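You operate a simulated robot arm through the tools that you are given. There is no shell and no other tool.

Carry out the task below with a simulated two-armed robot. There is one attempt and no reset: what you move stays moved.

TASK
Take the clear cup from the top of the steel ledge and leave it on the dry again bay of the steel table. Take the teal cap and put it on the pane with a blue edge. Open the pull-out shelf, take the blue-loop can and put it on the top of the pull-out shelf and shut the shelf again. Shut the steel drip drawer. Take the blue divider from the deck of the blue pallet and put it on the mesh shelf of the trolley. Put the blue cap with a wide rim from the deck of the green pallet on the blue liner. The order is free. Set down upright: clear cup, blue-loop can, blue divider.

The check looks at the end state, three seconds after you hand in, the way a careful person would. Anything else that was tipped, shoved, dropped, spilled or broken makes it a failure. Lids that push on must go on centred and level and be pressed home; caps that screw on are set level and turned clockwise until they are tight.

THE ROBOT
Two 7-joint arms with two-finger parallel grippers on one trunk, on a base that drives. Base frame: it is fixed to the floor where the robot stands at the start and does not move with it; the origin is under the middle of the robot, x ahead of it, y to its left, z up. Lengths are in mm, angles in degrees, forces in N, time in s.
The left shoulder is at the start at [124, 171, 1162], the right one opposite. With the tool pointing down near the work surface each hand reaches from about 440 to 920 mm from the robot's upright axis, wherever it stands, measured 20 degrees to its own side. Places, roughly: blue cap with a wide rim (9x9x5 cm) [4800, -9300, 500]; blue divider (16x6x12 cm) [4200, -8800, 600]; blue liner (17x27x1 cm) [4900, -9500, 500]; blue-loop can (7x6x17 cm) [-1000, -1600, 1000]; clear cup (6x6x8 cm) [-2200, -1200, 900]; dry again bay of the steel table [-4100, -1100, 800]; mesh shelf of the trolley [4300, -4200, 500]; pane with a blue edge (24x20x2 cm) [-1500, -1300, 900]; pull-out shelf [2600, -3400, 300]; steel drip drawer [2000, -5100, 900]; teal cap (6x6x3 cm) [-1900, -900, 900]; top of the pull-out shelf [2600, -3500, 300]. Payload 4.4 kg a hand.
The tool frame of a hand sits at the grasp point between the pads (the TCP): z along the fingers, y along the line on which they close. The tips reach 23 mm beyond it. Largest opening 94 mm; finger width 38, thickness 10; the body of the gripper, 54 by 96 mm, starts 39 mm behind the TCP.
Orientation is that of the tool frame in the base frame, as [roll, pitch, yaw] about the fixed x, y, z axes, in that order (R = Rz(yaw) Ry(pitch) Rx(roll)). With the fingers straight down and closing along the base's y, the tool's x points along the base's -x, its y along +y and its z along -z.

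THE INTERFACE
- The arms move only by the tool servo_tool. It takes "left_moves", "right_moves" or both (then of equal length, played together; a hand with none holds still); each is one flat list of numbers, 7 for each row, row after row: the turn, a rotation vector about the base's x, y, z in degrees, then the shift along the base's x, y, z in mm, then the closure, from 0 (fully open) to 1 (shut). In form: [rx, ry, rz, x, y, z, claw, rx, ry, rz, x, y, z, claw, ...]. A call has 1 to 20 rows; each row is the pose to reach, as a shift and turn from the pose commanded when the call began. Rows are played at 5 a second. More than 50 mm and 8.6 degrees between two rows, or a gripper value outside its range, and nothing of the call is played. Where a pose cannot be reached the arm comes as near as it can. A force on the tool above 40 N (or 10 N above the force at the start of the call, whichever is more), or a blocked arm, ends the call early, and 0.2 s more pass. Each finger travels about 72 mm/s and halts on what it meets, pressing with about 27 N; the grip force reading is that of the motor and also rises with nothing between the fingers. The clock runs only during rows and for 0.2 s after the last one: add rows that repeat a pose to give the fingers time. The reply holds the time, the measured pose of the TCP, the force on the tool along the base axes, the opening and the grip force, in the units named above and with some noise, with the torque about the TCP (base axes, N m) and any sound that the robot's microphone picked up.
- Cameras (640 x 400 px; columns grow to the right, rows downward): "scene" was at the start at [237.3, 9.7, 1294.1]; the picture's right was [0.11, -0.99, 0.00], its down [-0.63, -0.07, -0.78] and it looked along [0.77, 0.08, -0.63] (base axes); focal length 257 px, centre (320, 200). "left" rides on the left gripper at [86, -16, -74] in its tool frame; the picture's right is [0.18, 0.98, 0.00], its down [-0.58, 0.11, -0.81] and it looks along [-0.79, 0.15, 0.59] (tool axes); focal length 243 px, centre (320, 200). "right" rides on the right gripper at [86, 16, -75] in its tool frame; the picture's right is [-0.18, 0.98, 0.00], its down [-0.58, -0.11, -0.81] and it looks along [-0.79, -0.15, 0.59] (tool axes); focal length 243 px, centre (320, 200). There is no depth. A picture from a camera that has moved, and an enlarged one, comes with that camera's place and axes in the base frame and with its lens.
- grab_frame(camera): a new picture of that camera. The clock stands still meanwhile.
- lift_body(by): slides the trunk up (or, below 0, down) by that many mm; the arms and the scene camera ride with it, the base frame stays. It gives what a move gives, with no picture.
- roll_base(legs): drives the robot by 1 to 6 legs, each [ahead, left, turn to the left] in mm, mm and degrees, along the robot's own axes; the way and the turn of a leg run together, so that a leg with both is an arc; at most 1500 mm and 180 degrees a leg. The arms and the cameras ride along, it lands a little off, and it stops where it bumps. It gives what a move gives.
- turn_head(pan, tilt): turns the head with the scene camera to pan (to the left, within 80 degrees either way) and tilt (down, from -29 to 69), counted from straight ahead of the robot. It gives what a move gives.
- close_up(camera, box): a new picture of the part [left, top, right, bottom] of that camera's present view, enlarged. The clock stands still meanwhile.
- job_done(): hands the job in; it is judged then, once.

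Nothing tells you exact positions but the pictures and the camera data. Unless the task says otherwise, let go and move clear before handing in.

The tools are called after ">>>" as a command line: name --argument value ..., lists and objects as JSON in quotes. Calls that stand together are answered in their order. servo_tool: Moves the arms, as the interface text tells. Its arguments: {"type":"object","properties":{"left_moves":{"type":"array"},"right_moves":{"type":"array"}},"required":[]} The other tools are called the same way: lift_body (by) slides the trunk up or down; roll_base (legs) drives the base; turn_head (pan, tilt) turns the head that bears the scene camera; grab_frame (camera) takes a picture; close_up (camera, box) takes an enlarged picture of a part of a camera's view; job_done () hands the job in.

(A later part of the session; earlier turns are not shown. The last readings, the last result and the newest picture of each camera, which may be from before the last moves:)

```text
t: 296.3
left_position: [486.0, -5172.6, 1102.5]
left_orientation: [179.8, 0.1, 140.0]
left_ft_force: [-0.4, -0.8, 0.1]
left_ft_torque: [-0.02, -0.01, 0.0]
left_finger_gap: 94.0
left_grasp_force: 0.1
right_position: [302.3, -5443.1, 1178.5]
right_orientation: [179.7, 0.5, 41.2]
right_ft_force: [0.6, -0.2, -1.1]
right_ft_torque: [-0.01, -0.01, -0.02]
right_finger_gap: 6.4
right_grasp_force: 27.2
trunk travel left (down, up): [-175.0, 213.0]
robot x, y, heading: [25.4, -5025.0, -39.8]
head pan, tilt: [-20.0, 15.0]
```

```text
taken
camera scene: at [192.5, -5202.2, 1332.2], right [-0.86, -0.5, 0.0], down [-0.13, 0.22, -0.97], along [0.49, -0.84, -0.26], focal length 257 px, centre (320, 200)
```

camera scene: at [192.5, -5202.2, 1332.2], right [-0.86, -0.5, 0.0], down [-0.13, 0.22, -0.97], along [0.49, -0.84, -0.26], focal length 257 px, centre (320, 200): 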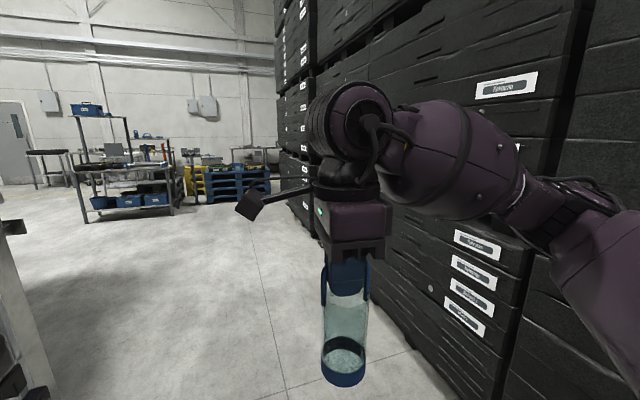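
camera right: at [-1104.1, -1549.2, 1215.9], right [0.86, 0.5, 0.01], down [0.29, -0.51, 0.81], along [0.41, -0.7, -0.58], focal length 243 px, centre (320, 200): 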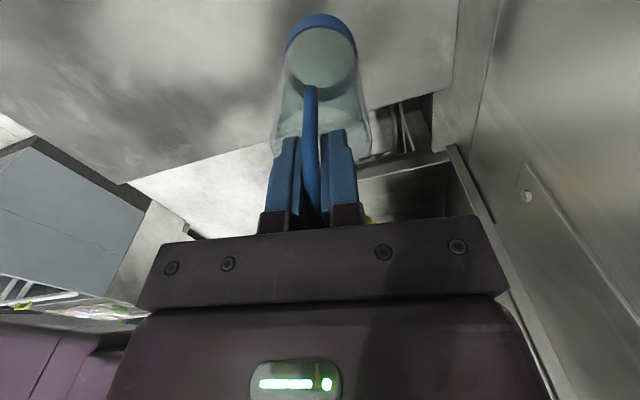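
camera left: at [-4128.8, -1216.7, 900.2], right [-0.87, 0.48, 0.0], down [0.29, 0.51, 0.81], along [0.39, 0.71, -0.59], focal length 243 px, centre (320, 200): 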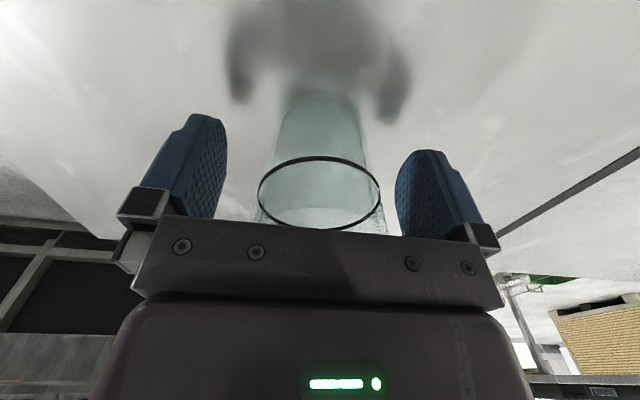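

There's a rack close on my left and crates on my right. I'll shift right a little and drive ahead into the open area, then look left for the pull-out shelf and drip drawer.

>>> roll_base --legs '[[300, -100, 0], [1400, 0, 0], [300, 0, 0]]'

>>> turn_head --pan 60 --tilt 15

>>> grab_frame --camera "scene"

>>> turn_head --pan 20 --tilt 15

>>> grab_frame --camera "scene"

>>> turn_head --pan -20 --tilt 15

>>> grab_frame --camera "scene"

```text
t: 306.6
left_position: [1947.3, -6532.4, 1102.1]
left_orientation: [179.9, 0.1, 139.6]
left_ft_force: [0.5, -0.3, -1.3]
left_ft_torque: [0.03, 0.0, -0.03]
left_finger_gap: 94.1
left_grasp_force: 0.0
right_position: [1761.1, -6802.1, 1177.8]
right_orientation: [179.7, 0.4, 40.8]
right_ft_force: [-0.2, 0.7, -0.9]
right_ft_torque: [0.04, -0.04, -0.01]
right_finger_gap: 6.1
right_grasp_force: 26.8
trunk travel left (down, up): [-175.0, 213.0]
robot x, y, heading: [1490.6, -6382.3, -40.3]
head pan, tilt: [-20.0, 15.0]
```

```text
t: 308.1
left_position: [1946.1, -6532.6, 1102.3]
left_orientation: [179.9, 0.2, 139.7]
left_ft_force: [-0.3, 0.3, 0.2]
left_ft_torque: [-0.01, -0.01, 0.02]
left_finger_gap: 94.0
left_grasp_force: 0.1
right_position: [1761.4, -6802.9, 1178.2]
right_orientation: [179.7, 0.6, 40.8]
right_ft_force: [-1.0, -0.7, -1.5]
right_ft_torque: [0.01, -0.01, 0.01]
right_finger_gap: 6.2
right_grasp_force: 27.3
trunk travel left (down, up): [-175.0, 213.0]
robot x, y, heading: [1488.5, -6381.3, -40.3]
head pan, tilt: [60.0, 15.0]
```

```text
taken
camera scene: at [1695.9, -6447.6, 1332.2], right [0.34, -0.94, 0.0], down [-0.24, -0.09, -0.97], along [0.91, 0.33, -0.26], focal length 257 px, centre (320, 200)
```

scene: 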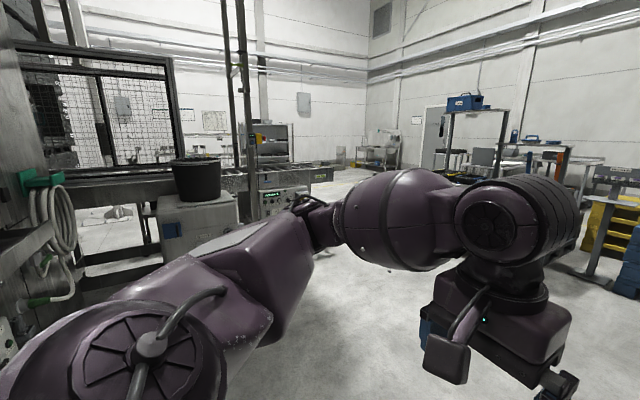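

```text
t: 309.2
left_position: [1947.0, -6532.3, 1102.5]
left_orientation: [179.9, 0.2, 139.7]
left_ft_force: [0.5, 0.2, 0.3]
left_ft_torque: [0.01, -0.01, 0.02]
left_finger_gap: 93.9
left_grasp_force: 0.0
right_position: [1761.6, -6801.8, 1178.9]
right_orientation: [179.7, 0.5, 40.8]
right_ft_force: [-0.4, -0.1, -0.1]
right_ft_torque: [0.0, 0.0, 0.0]
right_finger_gap: 6.1
right_grasp_force: 27.3
trunk travel left (down, up): [-175.0, 213.0]
robot x, y, heading: [1492.9, -6384.9, -40.2]
head pan, tilt: [20.0, 15.0]
```

```text
taken
camera scene: at [1695.6, -6511.3, 1332.2], right [-0.35, -0.94, 0.0], down [-0.24, 0.09, -0.97], along [0.91, -0.33, -0.26], focal length 257 px, centre (320, 200)
```

scene: 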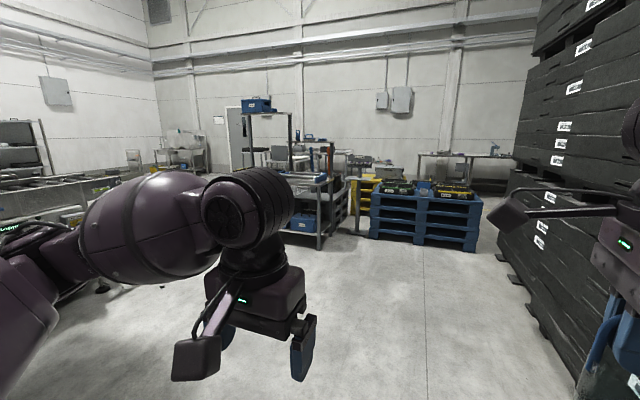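

```text
t: 310.3
left_position: [1945.5, -6531.1, 1102.4]
left_orientation: [179.9, 0.2, 139.7]
left_ft_force: [-0.5, 0.0, 0.1]
left_ft_torque: [0.0, 0.01, 0.0]
left_finger_gap: 94.0
left_grasp_force: 0.0
right_position: [1762.2, -6802.1, 1178.4]
right_orientation: [179.7, 0.6, 40.8]
right_ft_force: [0.1, -0.3, -0.3]
right_ft_torque: [0.01, 0.01, 0.03]
right_finger_gap: 6.1
right_grasp_force: 26.5
trunk travel left (down, up): [-175.0, 213.0]
robot x, y, heading: [1487.8, -6384.5, -40.1]
head pan, tilt: [-20.0, 15.0]
```

```text
taken
camera scene: at [1654.4, -6560.1, 1332.2], right [-0.87, -0.5, 0.0], down [-0.13, 0.22, -0.97], along [0.48, -0.84, -0.26], focal length 257 px, centre (320, 200)
```

scene: 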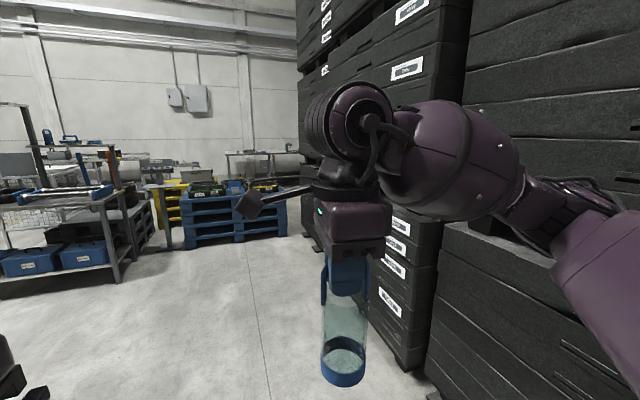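

I'm in the open area now; the pull-out shelf and drip drawer should be to my left. Turning left to face them.

>>> roll_base --legs '[[250, 0, 0], [0, 0, 90]]'

>>> turn_head --pan 0 --tilt 20

>>> grab_frame --camera "scene"

>>> turn_head --pan 40 --tilt 20

>>> grab_frame --camera "scene"

```text
t: 315.9
left_position: [1838.7, -6089.4, 1102.4]
left_orientation: [179.9, 0.3, -131.1]
left_ft_force: [0.5, 0.0, -0.2]
left_ft_torque: [-0.01, -0.03, -0.02]
left_finger_gap: 93.9
left_grasp_force: 0.0
right_position: [2105.0, -6277.7, 1178.6]
right_orientation: [179.7, 0.4, 130.2]
right_ft_force: [-0.4, -0.4, -1.5]
right_ft_torque: [0.03, -0.01, 0.02]
right_finger_gap: 6.3
right_grasp_force: 27.0
trunk travel left (down, up): [-175.0, 213.0]
robot x, y, heading: [1679.5, -6540.5, 49.0]
head pan, tilt: [-20.0, 15.0]
```

```text
t: 316.7
left_position: [1838.2, -6088.3, 1101.5]
left_orientation: [179.9, 0.2, -131.0]
left_ft_force: [0.7, 0.4, 0.1]
left_ft_torque: [-0.04, 0.0, 0.02]
left_finger_gap: 93.9
left_grasp_force: 0.0
right_position: [2107.1, -6276.9, 1178.7]
right_orientation: [179.8, 0.6, 130.3]
right_ft_force: [-0.7, -0.5, -0.3]
right_ft_torque: [-0.02, -0.05, 0.0]
right_finger_gap: 6.1
right_grasp_force: 27.0
trunk travel left (down, up): [-175.0, 213.0]
robot x, y, heading: [1682.4, -6543.3, 49.1]
head pan, tilt: [0.0, 20.0]
```

```text
taken
camera scene: at [1843.1, -6356.1, 1324.1], right [0.76, -0.66, 0.0], down [-0.22, -0.26, -0.94], along [0.62, 0.71, -0.34], focal length 257 px, centre (320, 200)
```

scene: 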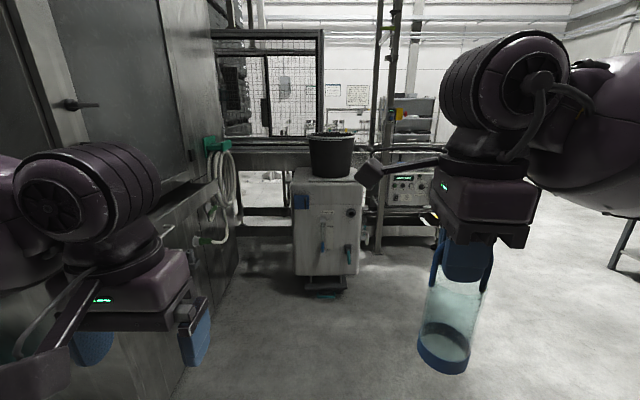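

```text
t: 317.8
left_position: [1838.6, -6088.6, 1102.6]
left_orientation: [179.8, 0.1, -131.1]
left_ft_force: [0.7, 0.5, 0.0]
left_ft_torque: [0.0, 0.0, -0.01]
left_finger_gap: 94.0
left_grasp_force: 0.0
right_position: [2106.7, -6277.3, 1179.3]
right_orientation: [179.6, 0.6, 130.2]
right_ft_force: [0.6, 0.7, -0.2]
right_ft_torque: [0.01, -0.01, -0.02]
right_finger_gap: 6.2
right_grasp_force: 26.7
trunk travel left (down, up): [-175.0, 213.0]
robot x, y, heading: [1681.1, -6542.0, 49.1]
head pan, tilt: [40.0, 20.0]
```

```text
taken
camera scene: at [1783.6, -6333.4, 1324.1], right [1.0, -0.02, 0.0], down [-0.01, -0.34, -0.94], along [0.02, 0.94, -0.34], focal length 257 px, centre (320, 200)
```

scene: 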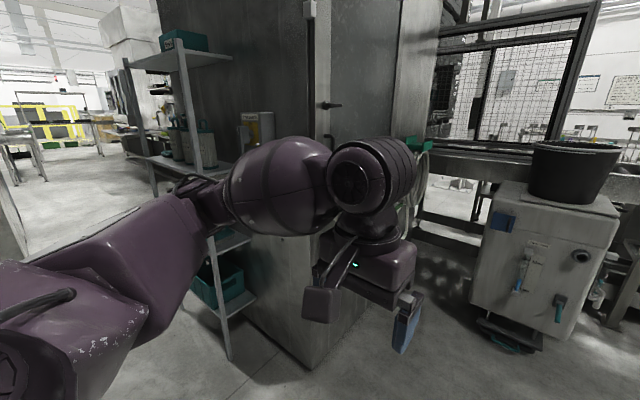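

The machine's end with a hose and a cart with a black bucket are ahead. The drip drawer should be near the left part of this view; zooming in.

>>> turn_head --pan 20 --tilt 20

>>> grab_frame --camera "scene"

>>> close_up --camera "scene" --box '[240, 120, 480, 300]'

```text
t: 318.6
left_position: [1838.1, -6089.9, 1102.2]
left_orientation: [179.8, 0.3, -131.0]
left_ft_force: [0.3, 0.2, 0.5]
left_ft_torque: [-0.01, 0.01, -0.01]
left_finger_gap: 93.7
left_grasp_force: 0.0
right_position: [2106.4, -6277.6, 1179.8]
right_orientation: [179.7, 0.5, 130.2]
right_ft_force: [0.6, 0.8, -0.5]
right_ft_torque: [-0.01, -0.04, 0.01]
right_finger_gap: 6.3
right_grasp_force: 27.1
trunk travel left (down, up): [-175.0, 213.0]
robot x, y, heading: [1684.1, -6542.6, 49.1]
head pan, tilt: [20.0, 20.0]
```

```text
taken
camera scene: at [1815.2, -6339.4, 1324.1], right [0.93, -0.36, 0.0], down [-0.12, -0.32, -0.94], along [0.33, 0.88, -0.34], focal length 257 px, centre (320, 200)
```

scene: 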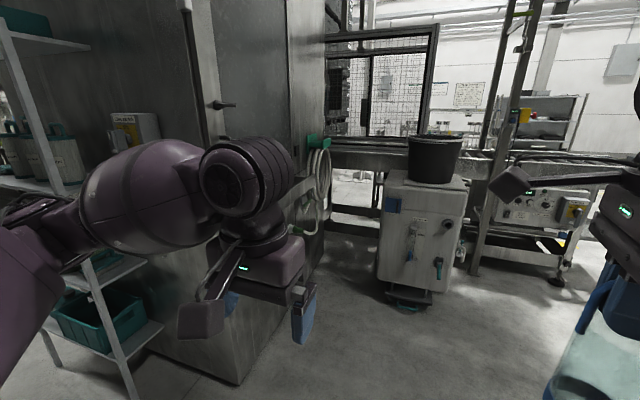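

```text
2.22 times, centred on (360, 210) of scene
camera zoom: at [1815.2, -6339.4, 1324.1], right [0.93, -0.36, 0.0], down [-0.12, -0.32, -0.94], along [0.33, 0.88, -0.34], focal length 572 px, centre (231, 178)
```

zoom: 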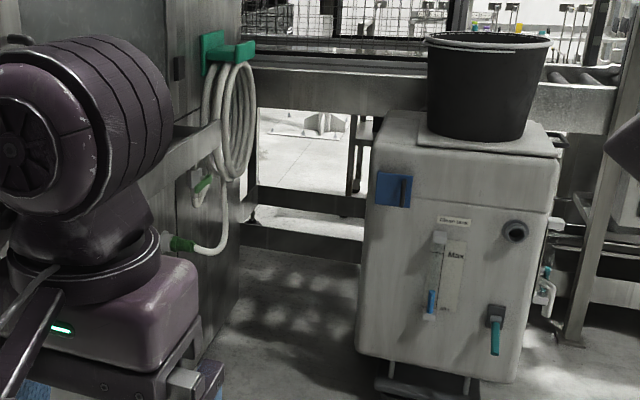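

The view is partly blocked by my own wrist. I'll drive forward a bit and look from a better angle.

>>> roll_base --legs '[[450, 0, 0]]'

>>> turn_head --pan 15 --tilt 25

>>> grab_frame --camera "scene"

>>> turn_head --pan 70 --tilt 25

>>> grab_frame --camera "scene"

```text
t: 321.4
left_position: [2132.6, -5747.3, 1102.8]
left_orientation: [179.8, 0.2, -130.9]
left_ft_force: [0.1, -0.4, 0.4]
left_ft_torque: [-0.01, -0.02, 0.0]
left_finger_gap: 94.2
left_grasp_force: 0.0
right_position: [2402.2, -5935.8, 1179.6]
right_orientation: [179.6, 0.6, 130.3]
right_ft_force: [0.0, -0.6, 0.2]
right_ft_torque: [-0.02, 0.01, 0.02]
right_finger_gap: 6.3
right_grasp_force: 27.0
trunk travel left (down, up): [-175.0, 213.0]
robot x, y, heading: [1978.6, -6201.8, 49.4]
head pan, tilt: [20.0, 20.0]
```

```text
t: 322.0
left_position: [2132.9, -5748.0, 1101.2]
left_orientation: [179.9, 0.3, -131.0]
left_ft_force: [0.3, 0.1, -0.6]
left_ft_torque: [-0.02, -0.03, 0.01]
left_finger_gap: 94.2
left_grasp_force: 0.1
right_position: [2401.8, -5935.4, 1178.5]
right_orientation: [179.7, 0.5, 130.2]
right_ft_force: [-0.4, -0.1, -0.7]
right_ft_torque: [0.0, -0.03, -0.01]
right_finger_gap: 6.2
right_grasp_force: 27.1
trunk travel left (down, up): [-175.0, 213.0]
robot x, y, heading: [1978.4, -6203.0, 49.0]
head pan, tilt: [15.0, 25.0]
```

```text
taken
camera scene: at [2117.0, -6001.8, 1316.0], right [0.9, -0.43, 0.0], down [-0.18, -0.38, -0.91], along [0.39, 0.82, -0.42], focal length 257 px, centre (320, 200)
```

scene: 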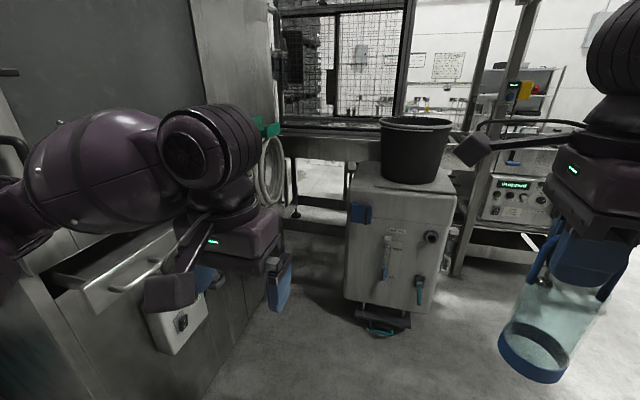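

```text
t: 323.2
left_position: [2132.3, -5748.3, 1101.6]
left_orientation: [179.9, 0.3, -130.9]
left_ft_force: [0.0, 0.0, 0.1]
left_ft_torque: [0.0, -0.04, 0.03]
left_finger_gap: 94.1
left_grasp_force: 0.0
right_position: [2401.8, -5935.0, 1178.4]
right_orientation: [179.6, 0.5, 130.4]
right_ft_force: [-1.3, 0.3, -0.9]
right_ft_torque: [-0.01, -0.02, 0.02]
right_finger_gap: 6.4
right_grasp_force: 26.7
trunk travel left (down, up): [-175.0, 213.0]
robot x, y, heading: [1981.3, -6202.9, 49.2]
head pan, tilt: [70.0, 25.0]
```

```text
taken
camera scene: at [2032.1, -6004.3, 1316.0], right [0.87, 0.49, 0.0], down [0.21, -0.37, -0.91], along [-0.44, 0.79, -0.42], focal length 257 px, centre (320, 200)
```

scene: 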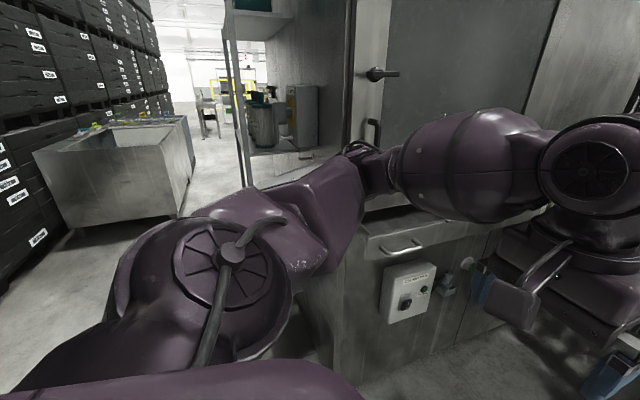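

An open steel drawer with a bar handle is visible on the cabinet to my left. I'll back off slightly and sidestep left to face it.

>>> roll_base --legs '[[-200, 0, 0], [0, 420, 0]]'

>>> turn_head --pan 5 --tilt 30

>>> grab_frame --camera "scene"

>>> grab_frame --camera "left"

```text
t: 328.6
left_position: [1686.1, -5625.3, 1102.0]
left_orientation: [179.8, 0.3, -130.8]
left_ft_force: [0.0, 0.0, -0.4]
left_ft_torque: [0.0, -0.03, -0.03]
left_finger_gap: 94.2
left_grasp_force: 0.0
right_position: [1955.2, -5812.4, 1179.2]
right_orientation: [179.8, 0.6, 130.4]
right_ft_force: [0.5, -0.6, -0.3]
right_ft_torque: [0.0, -0.02, -0.02]
right_finger_gap: 6.5
right_grasp_force: 26.4
trunk travel left (down, up): [-175.0, 213.0]
robot x, y, heading: [1531.6, -6078.8, 49.3]
head pan, tilt: [70.0, 25.0]
```

```text
t: 330.0
left_position: [1687.0, -5626.5, 1101.9]
left_orientation: [179.9, 0.3, -130.7]
left_ft_force: [-0.9, 0.0, 0.8]
left_ft_torque: [-0.04, -0.01, 0.0]
left_finger_gap: 93.9
left_grasp_force: 0.0
right_position: [1955.8, -5812.6, 1180.0]
right_orientation: [179.6, 0.5, 130.4]
right_ft_force: [-0.6, -0.1, -0.9]
right_ft_torque: [0.01, 0.02, -0.01]
right_finger_gap: 6.3
right_grasp_force: 27.3
trunk travel left (down, up): [-175.0, 213.0]
robot x, y, heading: [1529.3, -6079.9, 49.4]
head pan, tilt: [5.0, 30.0]
```

```text
taken
camera scene: at [1684.3, -5889.4, 1308.0], right [0.81, -0.58, 0.0], down [-0.29, -0.41, -0.87], along [0.5, 0.7, -0.5], focal length 257 px, centre (320, 200)
```

scene: 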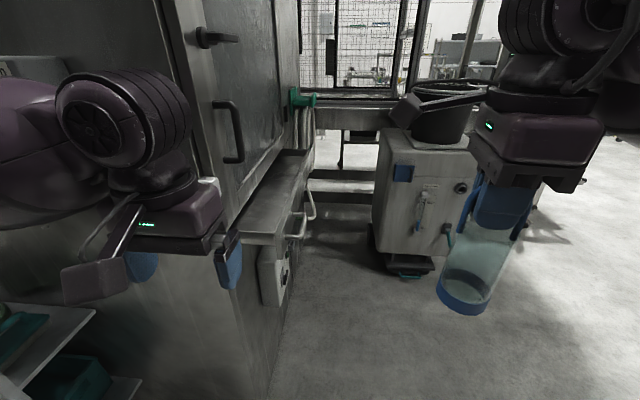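

```text
taken
camera left: at [1641.5, -5702.3, 1175.3], right [-0.86, 0.5, 0.0], down [0.3, 0.51, 0.81], along [0.41, 0.7, -0.59], focal length 243 px, centre (320, 200)
```

left: 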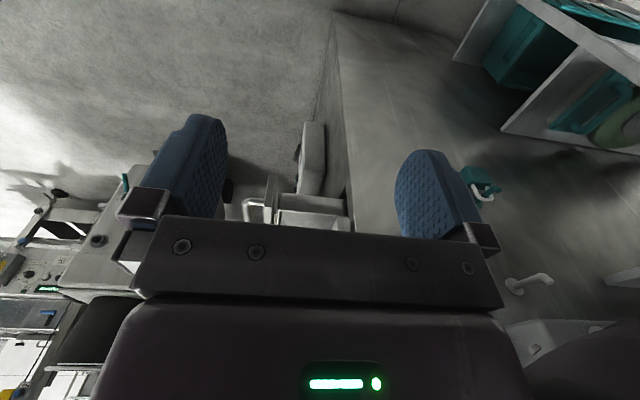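

The drawer is on the cabinet's right-hand face and slides out to my right (−L direction). Zooming in on it.

>>> close_up --camera "scene" --box '[200, 130, 360, 320]'

```text
2.11 times, centred on (280, 225) of scene
camera zoom: at [1684.3, -5889.4, 1308.0], right [0.81, -0.58, 0.0], down [-0.29, -0.41, -0.87], along [0.5, 0.7, -0.5], focal length 542 px, centre (404, 147)
```

zoom: 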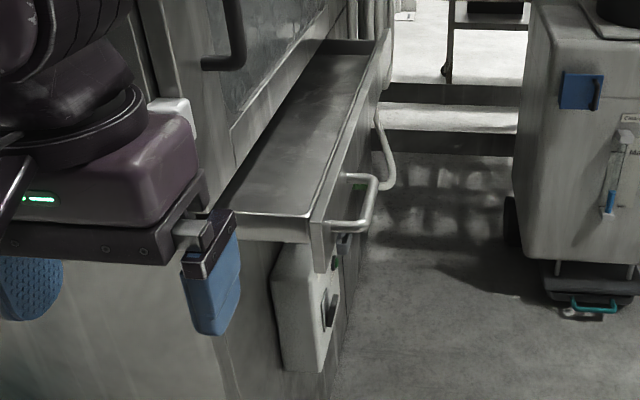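

The drip drawer's front panel sits about 130 mm proud of the cabinet face. I'll go round to its right side and face it, so I can push it straight in with my free left hand.

>>> roll_base --legs '[[0, -530, 0], [700, 0, 0], [0, 0, 90]]'

>>> turn_head --pan 0 --tilt 25

>>> grab_frame --camera "scene"

```text
t: 342.4
left_position: [1943.8, -5727.5, 1100.5]
left_orientation: [179.9, 0.3, -41.4]
left_ft_force: [-0.9, 0.7, -0.1]
left_ft_torque: [0.01, 0.01, -0.01]
left_finger_gap: 94.1
left_grasp_force: 0.0
right_position: [2133.5, -5462.1, 1179.1]
right_orientation: [179.7, 0.4, -140.4]
right_ft_force: [-0.2, 0.1, 0.0]
right_ft_torque: [0.0, -0.05, 0.0]
right_finger_gap: 6.4
right_grasp_force: 26.9
trunk travel left (down, up): [-175.0, 213.0]
robot x, y, heading: [2393.4, -5887.5, 138.6]
head pan, tilt: [5.0, 30.0]
```

```text
t: 343.1
left_position: [1942.1, -5728.2, 1101.6]
left_orientation: [179.8, 0.3, -41.5]
left_ft_force: [0.5, 0.2, 0.0]
left_ft_torque: [-0.02, 0.02, -0.03]
left_finger_gap: 93.8
left_grasp_force: 0.1
right_position: [2132.7, -5460.4, 1178.1]
right_orientation: [179.6, 0.6, -140.2]
right_ft_force: [0.7, 0.4, -0.8]
right_ft_torque: [0.02, -0.01, 0.02]
right_finger_gap: 6.2
right_grasp_force: 27.5
trunk travel left (down, up): [-175.0, 213.0]
robot x, y, heading: [2393.7, -5886.7, 138.6]
head pan, tilt: [0.0, 25.0]
```

```text
taken
camera scene: at [2210.3, -5724.0, 1316.0], right [0.66, 0.75, 0.0], down [0.32, -0.28, -0.91], along [-0.68, 0.6, -0.42], focal length 257 px, centre (320, 200)
```

scene: 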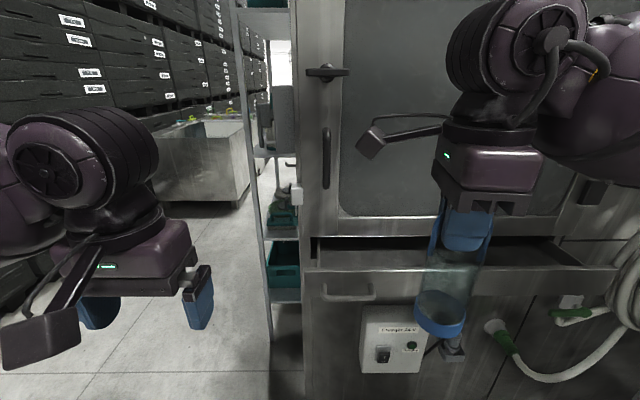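

I now face the open drip drawer squarely: its long front panel spans most of the view with a handle at its left end. I'll check the clearance to the cart on my right.

>>> turn_head --pan -55 --tilt 30

>>> grab_frame --camera "scene"

>>> turn_head --pan -80 --tilt 20

>>> grab_frame --camera "scene"

```text
t: 344.3
left_position: [1942.7, -5728.2, 1102.4]
left_orientation: [180.0, 0.2, -41.4]
left_ft_force: [0.2, -0.1, 0.5]
left_ft_torque: [0.02, 0.02, 0.02]
left_finger_gap: 93.9
left_grasp_force: 0.1
right_position: [2132.2, -5460.4, 1178.6]
right_orientation: [179.7, 0.4, -140.2]
right_ft_force: [-1.0, -0.1, 0.4]
right_ft_torque: [-0.02, 0.01, -0.05]
right_finger_gap: 6.1
right_grasp_force: 27.1
trunk travel left (down, up): [-175.0, 213.0]
robot x, y, heading: [2395.1, -5885.8, 138.8]
head pan, tilt: [-55.0, 30.0]
```

```text
taken
camera scene: at [2289.3, -5695.0, 1308.0], right [0.99, -0.11, 0.0], down [-0.05, -0.5, -0.87], along [0.09, 0.86, -0.5], focal length 257 px, centre (320, 200)
```

scene: 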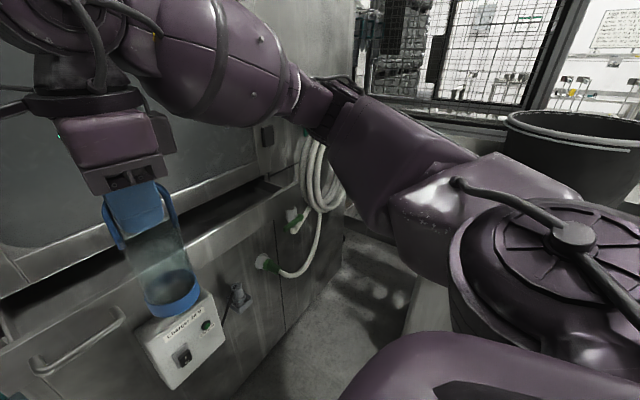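

```text
t: 345.2
left_position: [1943.7, -5728.1, 1101.7]
left_orientation: [179.9, 0.3, -41.4]
left_ft_force: [0.4, -0.4, 0.1]
left_ft_torque: [0.0, -0.01, 0.01]
left_finger_gap: 94.1
left_grasp_force: 0.0
right_position: [2133.1, -5459.7, 1178.6]
right_orientation: [179.7, 0.5, -140.3]
right_ft_force: [0.1, -0.6, -2.1]
right_ft_torque: [0.0, 0.0, 0.0]
right_finger_gap: 6.3
right_grasp_force: 27.3
trunk travel left (down, up): [-175.0, 213.0]
robot x, y, heading: [2396.5, -5888.0, 138.7]
head pan, tilt: [-80.0, 20.0]
```

```text
taken
camera scene: at [2327.8, -5705.3, 1324.0], right [0.85, -0.52, 0.0], down [-0.18, -0.29, -0.94], along [0.49, 0.8, -0.34], focal length 257 px, centre (320, 200)
```

scene: 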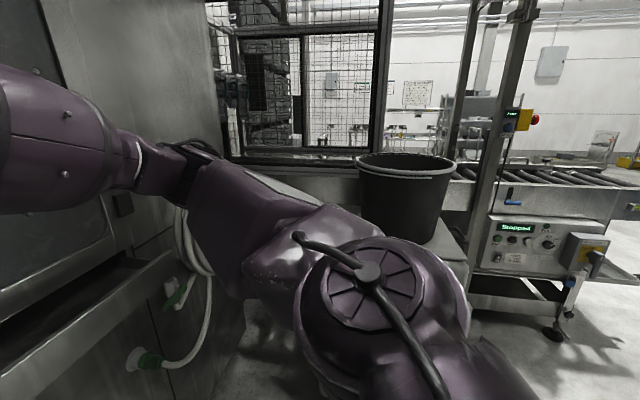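

The cart is about 0.3 m from my right elbow. I'll shift right 120 mm, swing the right hand (with the can) slightly aside, then tilt the left hand forward for pushing and lower it to panel height.

>>> roll_base --legs '[[0, -120, 0]]'

>>> servo_tool --right_moves '[0, 0, 0, 22, 25, 0, 1, 0, 0, 0, 44, 50, 0, 1, 0, 0, 0, 66, 75, 0, 1, 0, 0, 0, 66, 75, 0, 1, 0, 0, 0, 66, 75, 0, 1, 0, 0, 0, 66, 75, 0, 1, 0, 0, 0, 66, 75, 0, 1, 0, 0, 0, 66, 75, 0, 1, 0, 0, 0, 66, 75, 0, 1, 0, 0, 0, 66, 75, 0, 1]' --left_moves '[5.28, 6.01, 0, 23.8, 27, 0, 1, 10.56, 12.02, 0, 47.6, 54, 0, 1, 15.84, 18.03, 0, 71.4, 81, 0, 1, 21.12, 24.04, 0, 95.2, 108, 0, 1, 26.4, 30.05, 0, 119, 135, 0, 1, 26.4, 30.05, 0, 119, 135, -41.5, 1, 26.4, 30.05, 0, 119, 135, -83, 1, 26.4, 30.05, 0, 119, 135, -124.5, 1, 26.4, 30.05, 0, 119, 135, -166, 1, 26.4, 30.05, 0, 119, 135, -166, 1]'

>>> turn_head --pan 0 --tilt 30

>>> grab_frame --camera "scene"

>>> grab_frame --camera "left"

```text
t: 346.9
left_position: [2023.3, -5637.0, 1103.3]
left_orientation: [179.9, 0.1, -41.3]
left_ft_force: [0.6, -0.4, -0.2]
left_ft_torque: [-0.01, 0.04, 0.02]
left_finger_gap: 93.9
left_grasp_force: 0.1
right_position: [2212.0, -5370.4, 1179.8]
right_orientation: [179.7, 0.5, -140.3]
right_ft_force: [-0.2, 0.2, -1.0]
right_ft_torque: [-0.01, 0.02, -0.04]
right_finger_gap: 6.2
right_grasp_force: 26.4
trunk travel left (down, up): [-175.0, 213.0]
robot x, y, heading: [2472.4, -5796.3, 138.7]
head pan, tilt: [-80.0, 20.0]
```

```text
t: 349.1
left_position: [2142.0, -5503.4, 936.2]
left_orientation: [179.8, 40.4, -41.5]
left_ft_force: [0.3, 0.6, 0.2]
left_ft_torque: [0.03, 0.03, 0.02]
left_finger_gap: 0.1
left_grasp_force: 26.8
right_position: [2280.3, -5294.7, 1179.1]
right_orientation: [179.7, 0.5, -140.3]
right_ft_force: [0.6, 0.0, 0.0]
right_ft_torque: [-0.01, -0.01, -0.01]
right_finger_gap: 6.2
right_grasp_force: 26.8
trunk travel left (down, up): [-175.0, 213.0]
robot x, y, heading: [2471.9, -5795.5, 138.6]
head pan, tilt: [-80.0, 20.0]
```

```text
t: 350.6
left_position: [2141.6, -5503.0, 936.1]
left_orientation: [179.9, 40.2, -41.5]
left_ft_force: [-0.5, 0.4, 0.0]
left_ft_torque: [0.03, 0.0, 0.02]
left_finger_gap: 0.0
left_grasp_force: 27.0
right_position: [2279.4, -5294.2, 1177.9]
right_orientation: [179.6, 0.6, -140.3]
right_ft_force: [-0.3, -0.5, 0.0]
right_ft_torque: [0.01, 0.0, 0.0]
right_finger_gap: 5.9
right_grasp_force: 27.3
trunk travel left (down, up): [-175.0, 213.0]
robot x, y, heading: [2474.0, -5795.8, 138.6]
head pan, tilt: [0.0, 30.0]
```

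```text
taken
camera scene: at [2290.8, -5635.1, 1308.0], right [0.66, 0.75, 0.0], down [0.38, -0.33, -0.87], along [-0.65, 0.57, -0.5], focal length 257 px, centre (320, 200)
```

scene: 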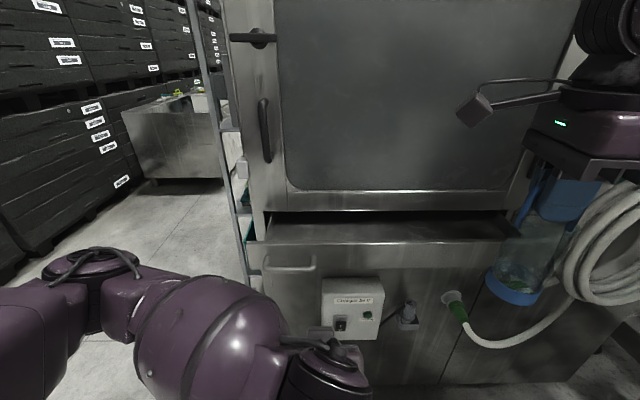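

```text
taken
camera left: at [2237.2, -5565.8, 935.7], right [-0.54, -0.83, -0.12], down [-0.01, -0.13, 0.99], along [-0.84, 0.54, 0.06], focal length 243 px, centre (320, 200)
```

left: 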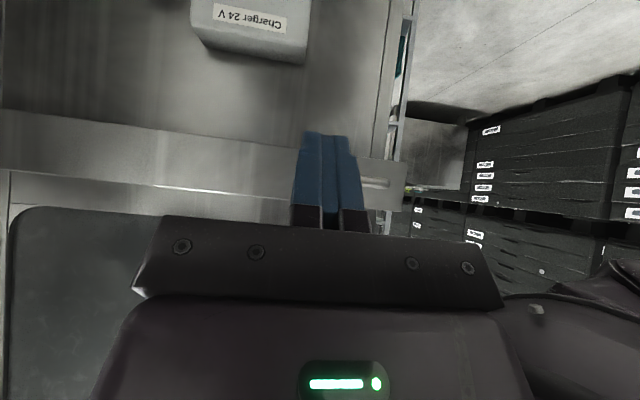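

The closed left fingers are at panel height, about 210 mm in front of it and clear of the charger box below. Moving forward to near contact.

>>> servo_tool --left_moves '[0, 0, 0, -29, 24.6, 0, 1, 0, 0, 0, -58, 49.2, 0, 1, 0, 0, 0, -87, 73.9, 0, 1, 0, 0, 0, -116, 98.5, 0, 1, 0, 0, 0, -137, 116.6, 0, 1, 0, 0, 0, -137, 116.6, 0, 1]'

>>> grab_frame --camera "scene"

>>> grab_frame --camera "left"

```text
t: 352.0
left_position: [2003.7, -5386.3, 934.8]
left_orientation: [179.8, 40.3, -41.6]
left_ft_force: [1.1, 3.5, 2.1]
left_ft_torque: [0.08, 0.06, -0.1]
left_finger_gap: 0.0
left_grasp_force: 27.1
right_position: [2279.4, -5294.4, 1179.6]
right_orientation: [179.7, 0.5, -140.3]
right_ft_force: [-0.4, -1.2, -0.7]
right_ft_torque: [-0.01, -0.02, -0.02]
right_finger_gap: 6.5
right_grasp_force: 27.2
trunk travel left (down, up): [-175.0, 213.0]
robot x, y, heading: [2474.7, -5799.2, 138.2]
head pan, tilt: [0.0, 30.0]
```

```text
taken
camera scene: at [2291.2, -5634.9, 1308.1], right [0.66, 0.75, 0.0], down [0.38, -0.33, -0.87], along [-0.65, 0.57, -0.5], focal length 257 px, centre (320, 200)
```

scene: 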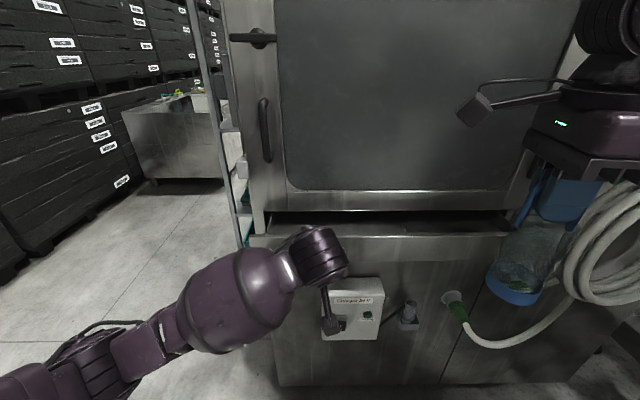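

```text
taken
camera left: at [2100.2, -5448.3, 935.5], right [-0.54, -0.83, -0.12], down [-0.01, -0.13, 0.99], along [-0.84, 0.54, 0.06], focal length 243 px, centre (320, 200)
```

left: 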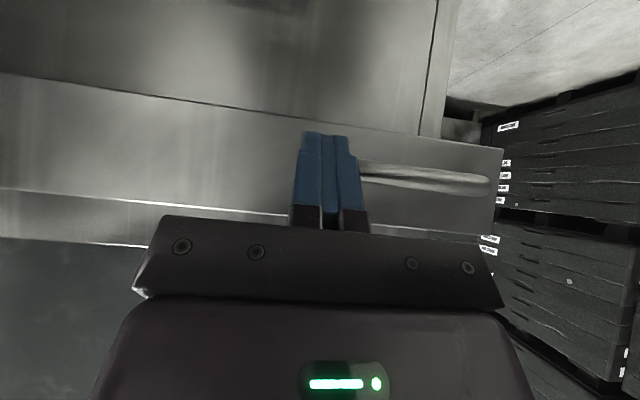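

The fingers brush the handle's end, so I'll move 25 mm to the right away from it, then start pushing the panel in.

>>> servo_tool --left_moves '[0, 0, 0, 16.5, 18.8, 0, 1, 0, 0, 0, 16.5, 18.8, 0, 1, 0, 0, 0, 1.3, 31.8, 0, 1, 0, 0, 0, -13.9, 44.8, 0, 1, 0, 0, 0, -29.1, 57.8, 0, 1, 0, 0, 0, -44.3, 70.8, 0, 1, 0, 0, 0, -44.3, 70.8, 0, 1]'

>>> grab_frame --camera "left"

>>> grab_frame --camera "scene"

```text
t: 353.6
left_position: [1961.5, -5315.7, 935.3]
left_orientation: [179.8, 40.3, -41.5]
left_ft_force: [0.3, -1.3, -0.4]
left_ft_torque: [-0.03, 0.0, 0.03]
left_finger_gap: 0.0
left_grasp_force: 27.1
right_position: [2279.9, -5294.5, 1178.4]
right_orientation: [179.8, 0.4, -140.3]
right_ft_force: [0.0, 0.0, -0.6]
right_ft_torque: [0.02, -0.01, -0.02]
right_finger_gap: 6.4
right_grasp_force: 27.0
trunk travel left (down, up): [-175.0, 213.0]
robot x, y, heading: [2474.3, -5799.8, 138.7]
head pan, tilt: [0.0, 30.0]
```

```text
taken
camera left: at [2056.5, -5378.2, 936.0], right [-0.54, -0.83, -0.12], down [-0.01, -0.13, 0.99], along [-0.84, 0.54, 0.06], focal length 243 px, centre (320, 200)
```

left: 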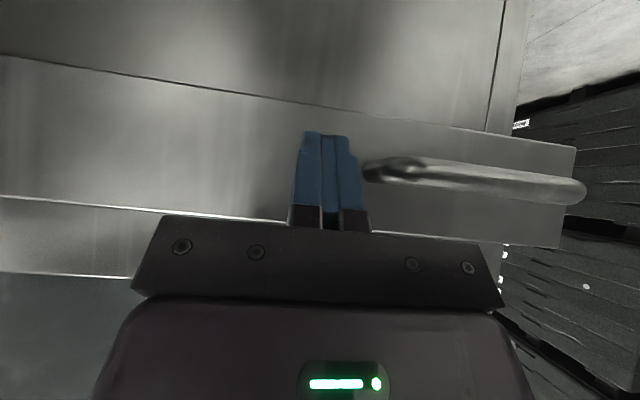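

```text
taken
camera scene: at [2290.8, -5635.2, 1308.0], right [0.66, 0.75, 0.0], down [0.38, -0.33, -0.87], along [-0.65, 0.57, -0.5], focal length 257 px, centre (320, 200)
```

scene: 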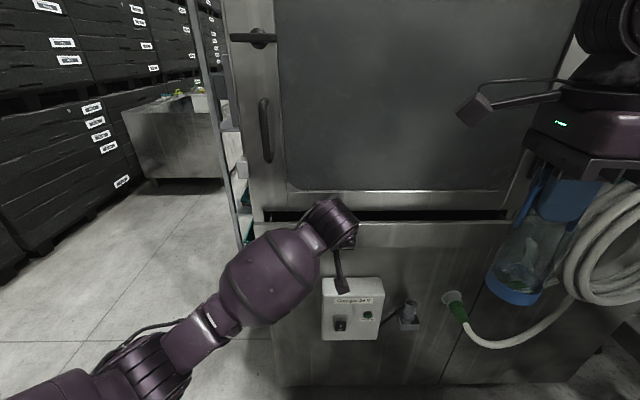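

The drawer is sliding in with little force. Continuing the push.

>>> servo_tool --left_moves '[0, 0, 0, -11.4, 9.7, 0, 1, 0, 0, 0, -22.8, 19.4, 0, 1, 0, 0, 0, -34.3, 29.2, 0, 1, 0, 0, 0, -45.7, 38.9, 0, 1, 0, 0, 0, -45.7, 38.9, 0, 1]'

>>> servo_tool --left_moves '[0, 0, 0, -7.6, 6.5, 0, 1, 0, 0, 0, -15.2, 13, 0, 1, 0, 0, 0, -15.2, 13, 0, 1]'

>>> grab_frame --camera "scene"

>>> grab_frame --camera "left"

```text
t: 354.8
left_position: [1918.9, -5278.5, 934.9]
left_orientation: [179.9, 39.8, -41.5]
left_ft_force: [10.5, -12.0, 3.6]
left_ft_torque: [0.07, 0.01, 0.12]
left_finger_gap: 0.0
left_grasp_force: 27.0
right_position: [2281.1, -5297.8, 1180.4]
right_orientation: [179.6, 0.5, -140.2]
right_ft_force: [0.1, 0.3, -1.5]
right_ft_torque: [-0.02, 0.01, 0.04]
right_finger_gap: 6.1
right_grasp_force: 27.2
trunk travel left (down, up): [-175.0, 213.0]
robot x, y, heading: [2470.6, -5795.7, 138.5]
head pan, tilt: [0.0, 30.0]
stopped in row 5 (left hand): the force on the tool passed its limit at 43 N (the readings are from after the stop); the commanded pose is now the measured one
```

```text
t: 355.1
left_position: [1920.6, -5278.5, 933.8]
left_orientation: [179.9, 39.4, -41.7]
left_ft_force: [12.5, -12.6, 6.2]
left_ft_torque: [0.03, 0.07, 0.1]
left_finger_gap: 0.2
left_grasp_force: 26.9
right_position: [2280.6, -5297.6, 1178.9]
right_orientation: [179.7, 0.5, -140.2]
right_ft_force: [0.5, -0.6, -1.5]
right_ft_torque: [0.02, -0.01, 0.0]
right_finger_gap: 6.5
right_grasp_force: 26.5
trunk travel left (down, up): [-175.0, 213.0]
robot x, y, heading: [2475.2, -5799.4, 138.8]
head pan, tilt: [0.0, 30.0]
stopped in row 1 (left hand): the force on the tool passed its limit at 48 N (the readings are from after the stop); the commanded pose is now the measured one
```

```text
taken
camera scene: at [2293.0, -5637.9, 1308.5], right [0.66, 0.75, 0.0], down [0.37, -0.33, -0.87], along [-0.65, 0.57, -0.5], focal length 257 px, centre (320, 200)
```

scene: 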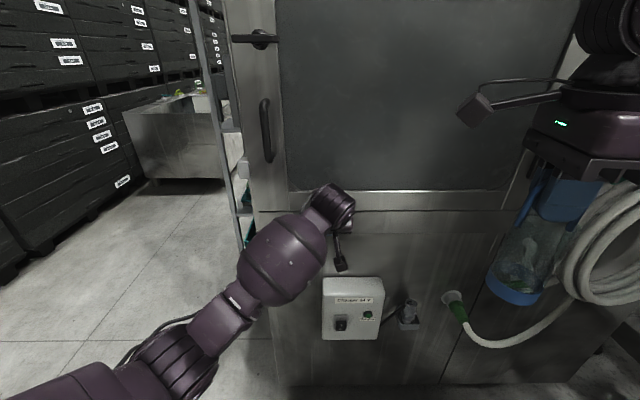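

```text
taken
camera left: at [2015.4, -5341.6, 935.5], right [-0.55, -0.83, -0.11], down [-0.02, -0.12, 0.99], along [-0.84, 0.54, 0.05], focal length 243 px, centre (320, 200)
```

left: 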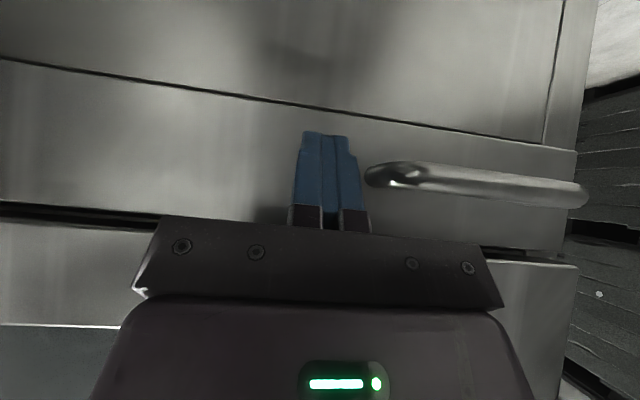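

The push met a firm stop and the drawer front now looks flush. I'll withdraw the left hand and verify.

>>> servo_tool --left_moves '[0, 0, 0, 30, -25.5, 0, 1, 0, 0, 0, 61, -52, 0, 1, 0, 0, 0, 91, -78, 0, 1, 0, 0, 0, 122, -104, 0, 1, 0, 0, 0, 152, -130, 0, 1, 0, 0, 0, 183, -156, 0, 1, 0, 0, 0, 213, -182, 0, 0.5, 0, 0, 0, 213, -182, 40, 0, 0, 0, 0, 213, -182, 80, 0, -5.28, -6.01, 0, 195, -203, 120, 0, -10.56, -12.02, 0, 177, -224, 160, 0, -15.84, -18.03, 0, 159, -245, 170, 0, -21.12, -24.04, 0, 141, -266, 170, 0, -26.4, -30.05, 0, 123, -287, 170, 0, -26.4, -30.05, 0, 105, -307, 170, 0, -26.4, -30.05, 0, 105, -307, 170, 0]'

>>> grab_frame --camera "scene"

>>> close_up --camera "scene" --box '[220, 160, 540, 320]'

```text
t: 356.6
left_position: [2003.3, -5472.4, 929.7]
left_orientation: [-178.0, 38.0, -26.1]
left_ft_force: [-0.1, 0.5, 0.1]
left_ft_torque: [0.02, 0.0, 0.03]
left_finger_gap: 33.3
left_grasp_force: 0.2
right_position: [2278.6, -5295.7, 1178.9]
right_orientation: [179.5, 0.6, -140.1]
right_ft_force: [-0.2, 0.5, -0.7]
right_ft_torque: [0.01, -0.01, 0.01]
right_finger_gap: 6.2
right_grasp_force: 26.8
trunk travel left (down, up): [-175.0, 213.0]
robot x, y, heading: [2472.0, -5798.6, 139.1]
head pan, tilt: [0.0, 30.0]
stopped in row 7 (left hand): the arm was blocked; the commanded pose is now the measured one
```

```text
taken
camera scene: at [2291.1, -5636.2, 1308.0], right [0.66, 0.75, 0.0], down [0.38, -0.33, -0.87], along [-0.65, 0.57, -0.5], focal length 257 px, centre (320, 200)
```

scene: 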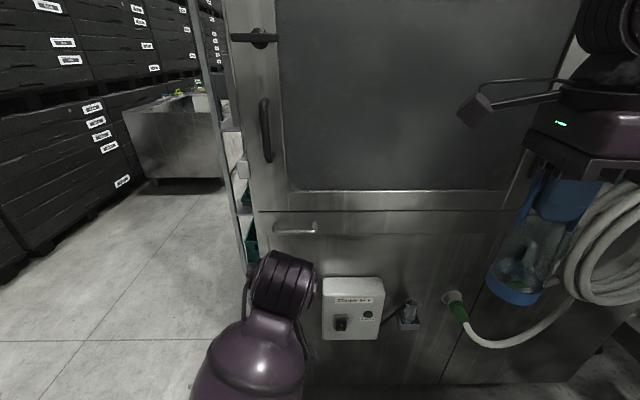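

```text
2.00 times, centred on (380, 240) of scene
camera zoom: at [2291.1, -5636.2, 1308.0], right [0.66, 0.75, 0.0], down [0.38, -0.33, -0.87], along [-0.65, 0.57, -0.5], focal length 514 px, centre (200, 120)
```

zoom: 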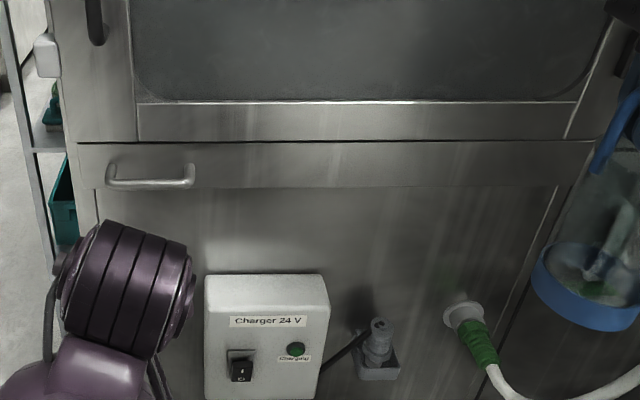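

The drawer is shut flush. My left arm got blocked while retracting, so I'll look at what it touches.

>>> grab_frame --camera "left"

>>> turn_head --pan 25 --tilt 50

>>> grab_frame --camera "scene"

```text
taken
camera left: at [2111.4, -5509.4, 935.0], right [-0.32, -0.94, -0.14], down [-0.03, -0.14, 0.99], along [-0.95, 0.32, 0.02], focal length 243 px, centre (320, 200)
```

left: 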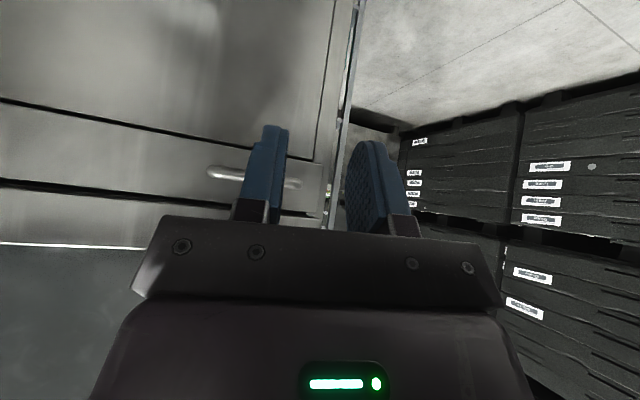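

```text
t: 357.5
left_position: [2003.7, -5471.3, 929.0]
left_orientation: [-177.9, 37.9, -26.1]
left_ft_force: [0.1, -0.5, -0.1]
left_ft_torque: [-0.02, 0.01, -0.04]
left_finger_gap: 47.1
left_grasp_force: 0.1
right_position: [2279.3, -5296.5, 1178.8]
right_orientation: [179.7, 0.5, -140.3]
right_ft_force: [-0.3, -0.5, -1.0]
right_ft_torque: [-0.04, 0.02, 0.02]
right_finger_gap: 6.2
right_grasp_force: 27.3
trunk travel left (down, up): [-175.0, 213.0]
robot x, y, heading: [2474.1, -5798.5, 138.9]
head pan, tilt: [25.0, 50.0]
```

```text
taken
camera scene: at [2285.3, -5674.1, 1278.5], right [0.28, 0.96, 0.0], down [0.73, -0.22, -0.64], along [-0.62, 0.18, -0.77], focal length 257 px, centre (320, 200)
```

scene: 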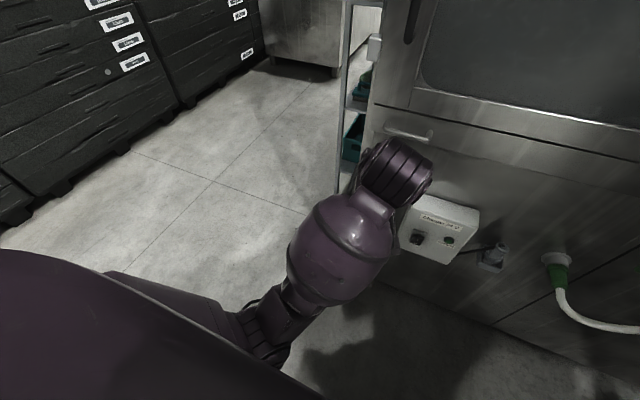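

The blockage was just my own arm folding to its limit; nothing else is touched. I'll raise and straighten the left hand.

>>> servo_tool --left_moves '[0, 0, 0, 0, 0, 40, 0, -3.3, -6.8, 0, 0, 0, 80, 0, -6.7, -13.6, 0, 0, 0, 115, 0, -10, -20.5, 0, 0, 0, 145, 0, -13.4, -27.3, 0, 0, 0, 165, 0, -16.7, -34.1, 0, 0, 0, 175, 0, -16.7, -34.1, 0, 0, 0, 175, 0]'

>>> servo_tool --left_moves '[0, 0, -5, -5, -8, 0, 0, 0, 0, -10, -10, -16, 0, 0, 0, 0, -15.2, -15, -24, 0, 0, 0, 0, -15.2, -15, -24, 0, 0]'

>>> turn_head --pan 0 --tilt 30

>>> grab_frame --camera "scene"

```text
t: 358.2
left_position: [1936.2, -5498.1, 977.2]
left_orientation: [171.4, 33.4, -27.5]
left_ft_force: [1.2, -1.0, 0.1]
left_ft_torque: [-0.02, -0.05, 0.01]
left_finger_gap: 93.9
left_grasp_force: 0.2
left hand out of reach, approached as far as the arm can: row 2, 3
right_position: [2277.5, -5296.1, 1176.9]
right_orientation: [179.7, 0.6, -140.2]
right_ft_force: [0.7, 0.4, -0.8]
right_ft_torque: [-0.02, 0.03, 0.03]
right_finger_gap: 6.8
right_grasp_force: 27.0
trunk travel left (down, up): [-175.0, 213.0]
robot x, y, heading: [2475.2, -5797.3, 138.6]
head pan, tilt: [25.0, 50.0]
stopped in row 3 (left hand): the arm was blocked; the commanded pose is now the measured one
```

```text
t: 359.2
left_position: [1922.7, -5522.3, 978.2]
left_orientation: [171.5, 33.5, -42.9]
left_ft_force: [0.0, 0.1, 0.1]
left_ft_torque: [0.0, -0.01, 0.03]
left_finger_gap: 94.1
left_grasp_force: 0.0
right_position: [2279.7, -5296.0, 1178.0]
right_orientation: [179.7, 0.5, -140.2]
right_ft_force: [-0.3, 0.0, -0.6]
right_ft_torque: [0.02, -0.01, 0.02]
right_finger_gap: 6.4
right_grasp_force: 26.7
trunk travel left (down, up): [-175.0, 213.0]
robot x, y, heading: [2475.0, -5798.4, 138.8]
head pan, tilt: [25.0, 50.0]
```

```text
t: 360.1
left_position: [1922.4, -5521.4, 977.4]
left_orientation: [171.4, 33.2, -42.7]
left_ft_force: [-0.4, -0.3, -0.8]
left_ft_torque: [0.05, -0.02, -0.01]
left_finger_gap: 94.2
left_grasp_force: 0.0
right_position: [2279.1, -5296.6, 1179.3]
right_orientation: [179.7, 0.5, -140.3]
right_ft_force: [0.1, 0.7, -0.9]
right_ft_torque: [-0.01, -0.03, -0.01]
right_finger_gap: 6.6
right_grasp_force: 27.2
trunk travel left (down, up): [-175.0, 213.0]
robot x, y, heading: [2470.4, -5797.3, 138.5]
head pan, tilt: [0.0, 30.0]
```

```text
taken
camera scene: at [2291.1, -5636.3, 1308.0], right [0.66, 0.75, 0.0], down [0.38, -0.33, -0.87], along [-0.65, 0.57, -0.5], focal length 257 px, centre (320, 200)
```

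scene: 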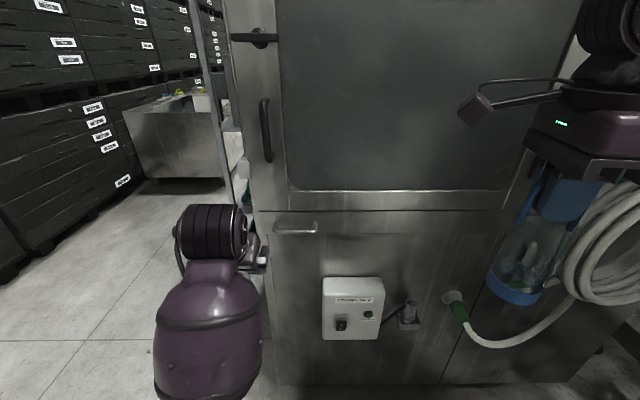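

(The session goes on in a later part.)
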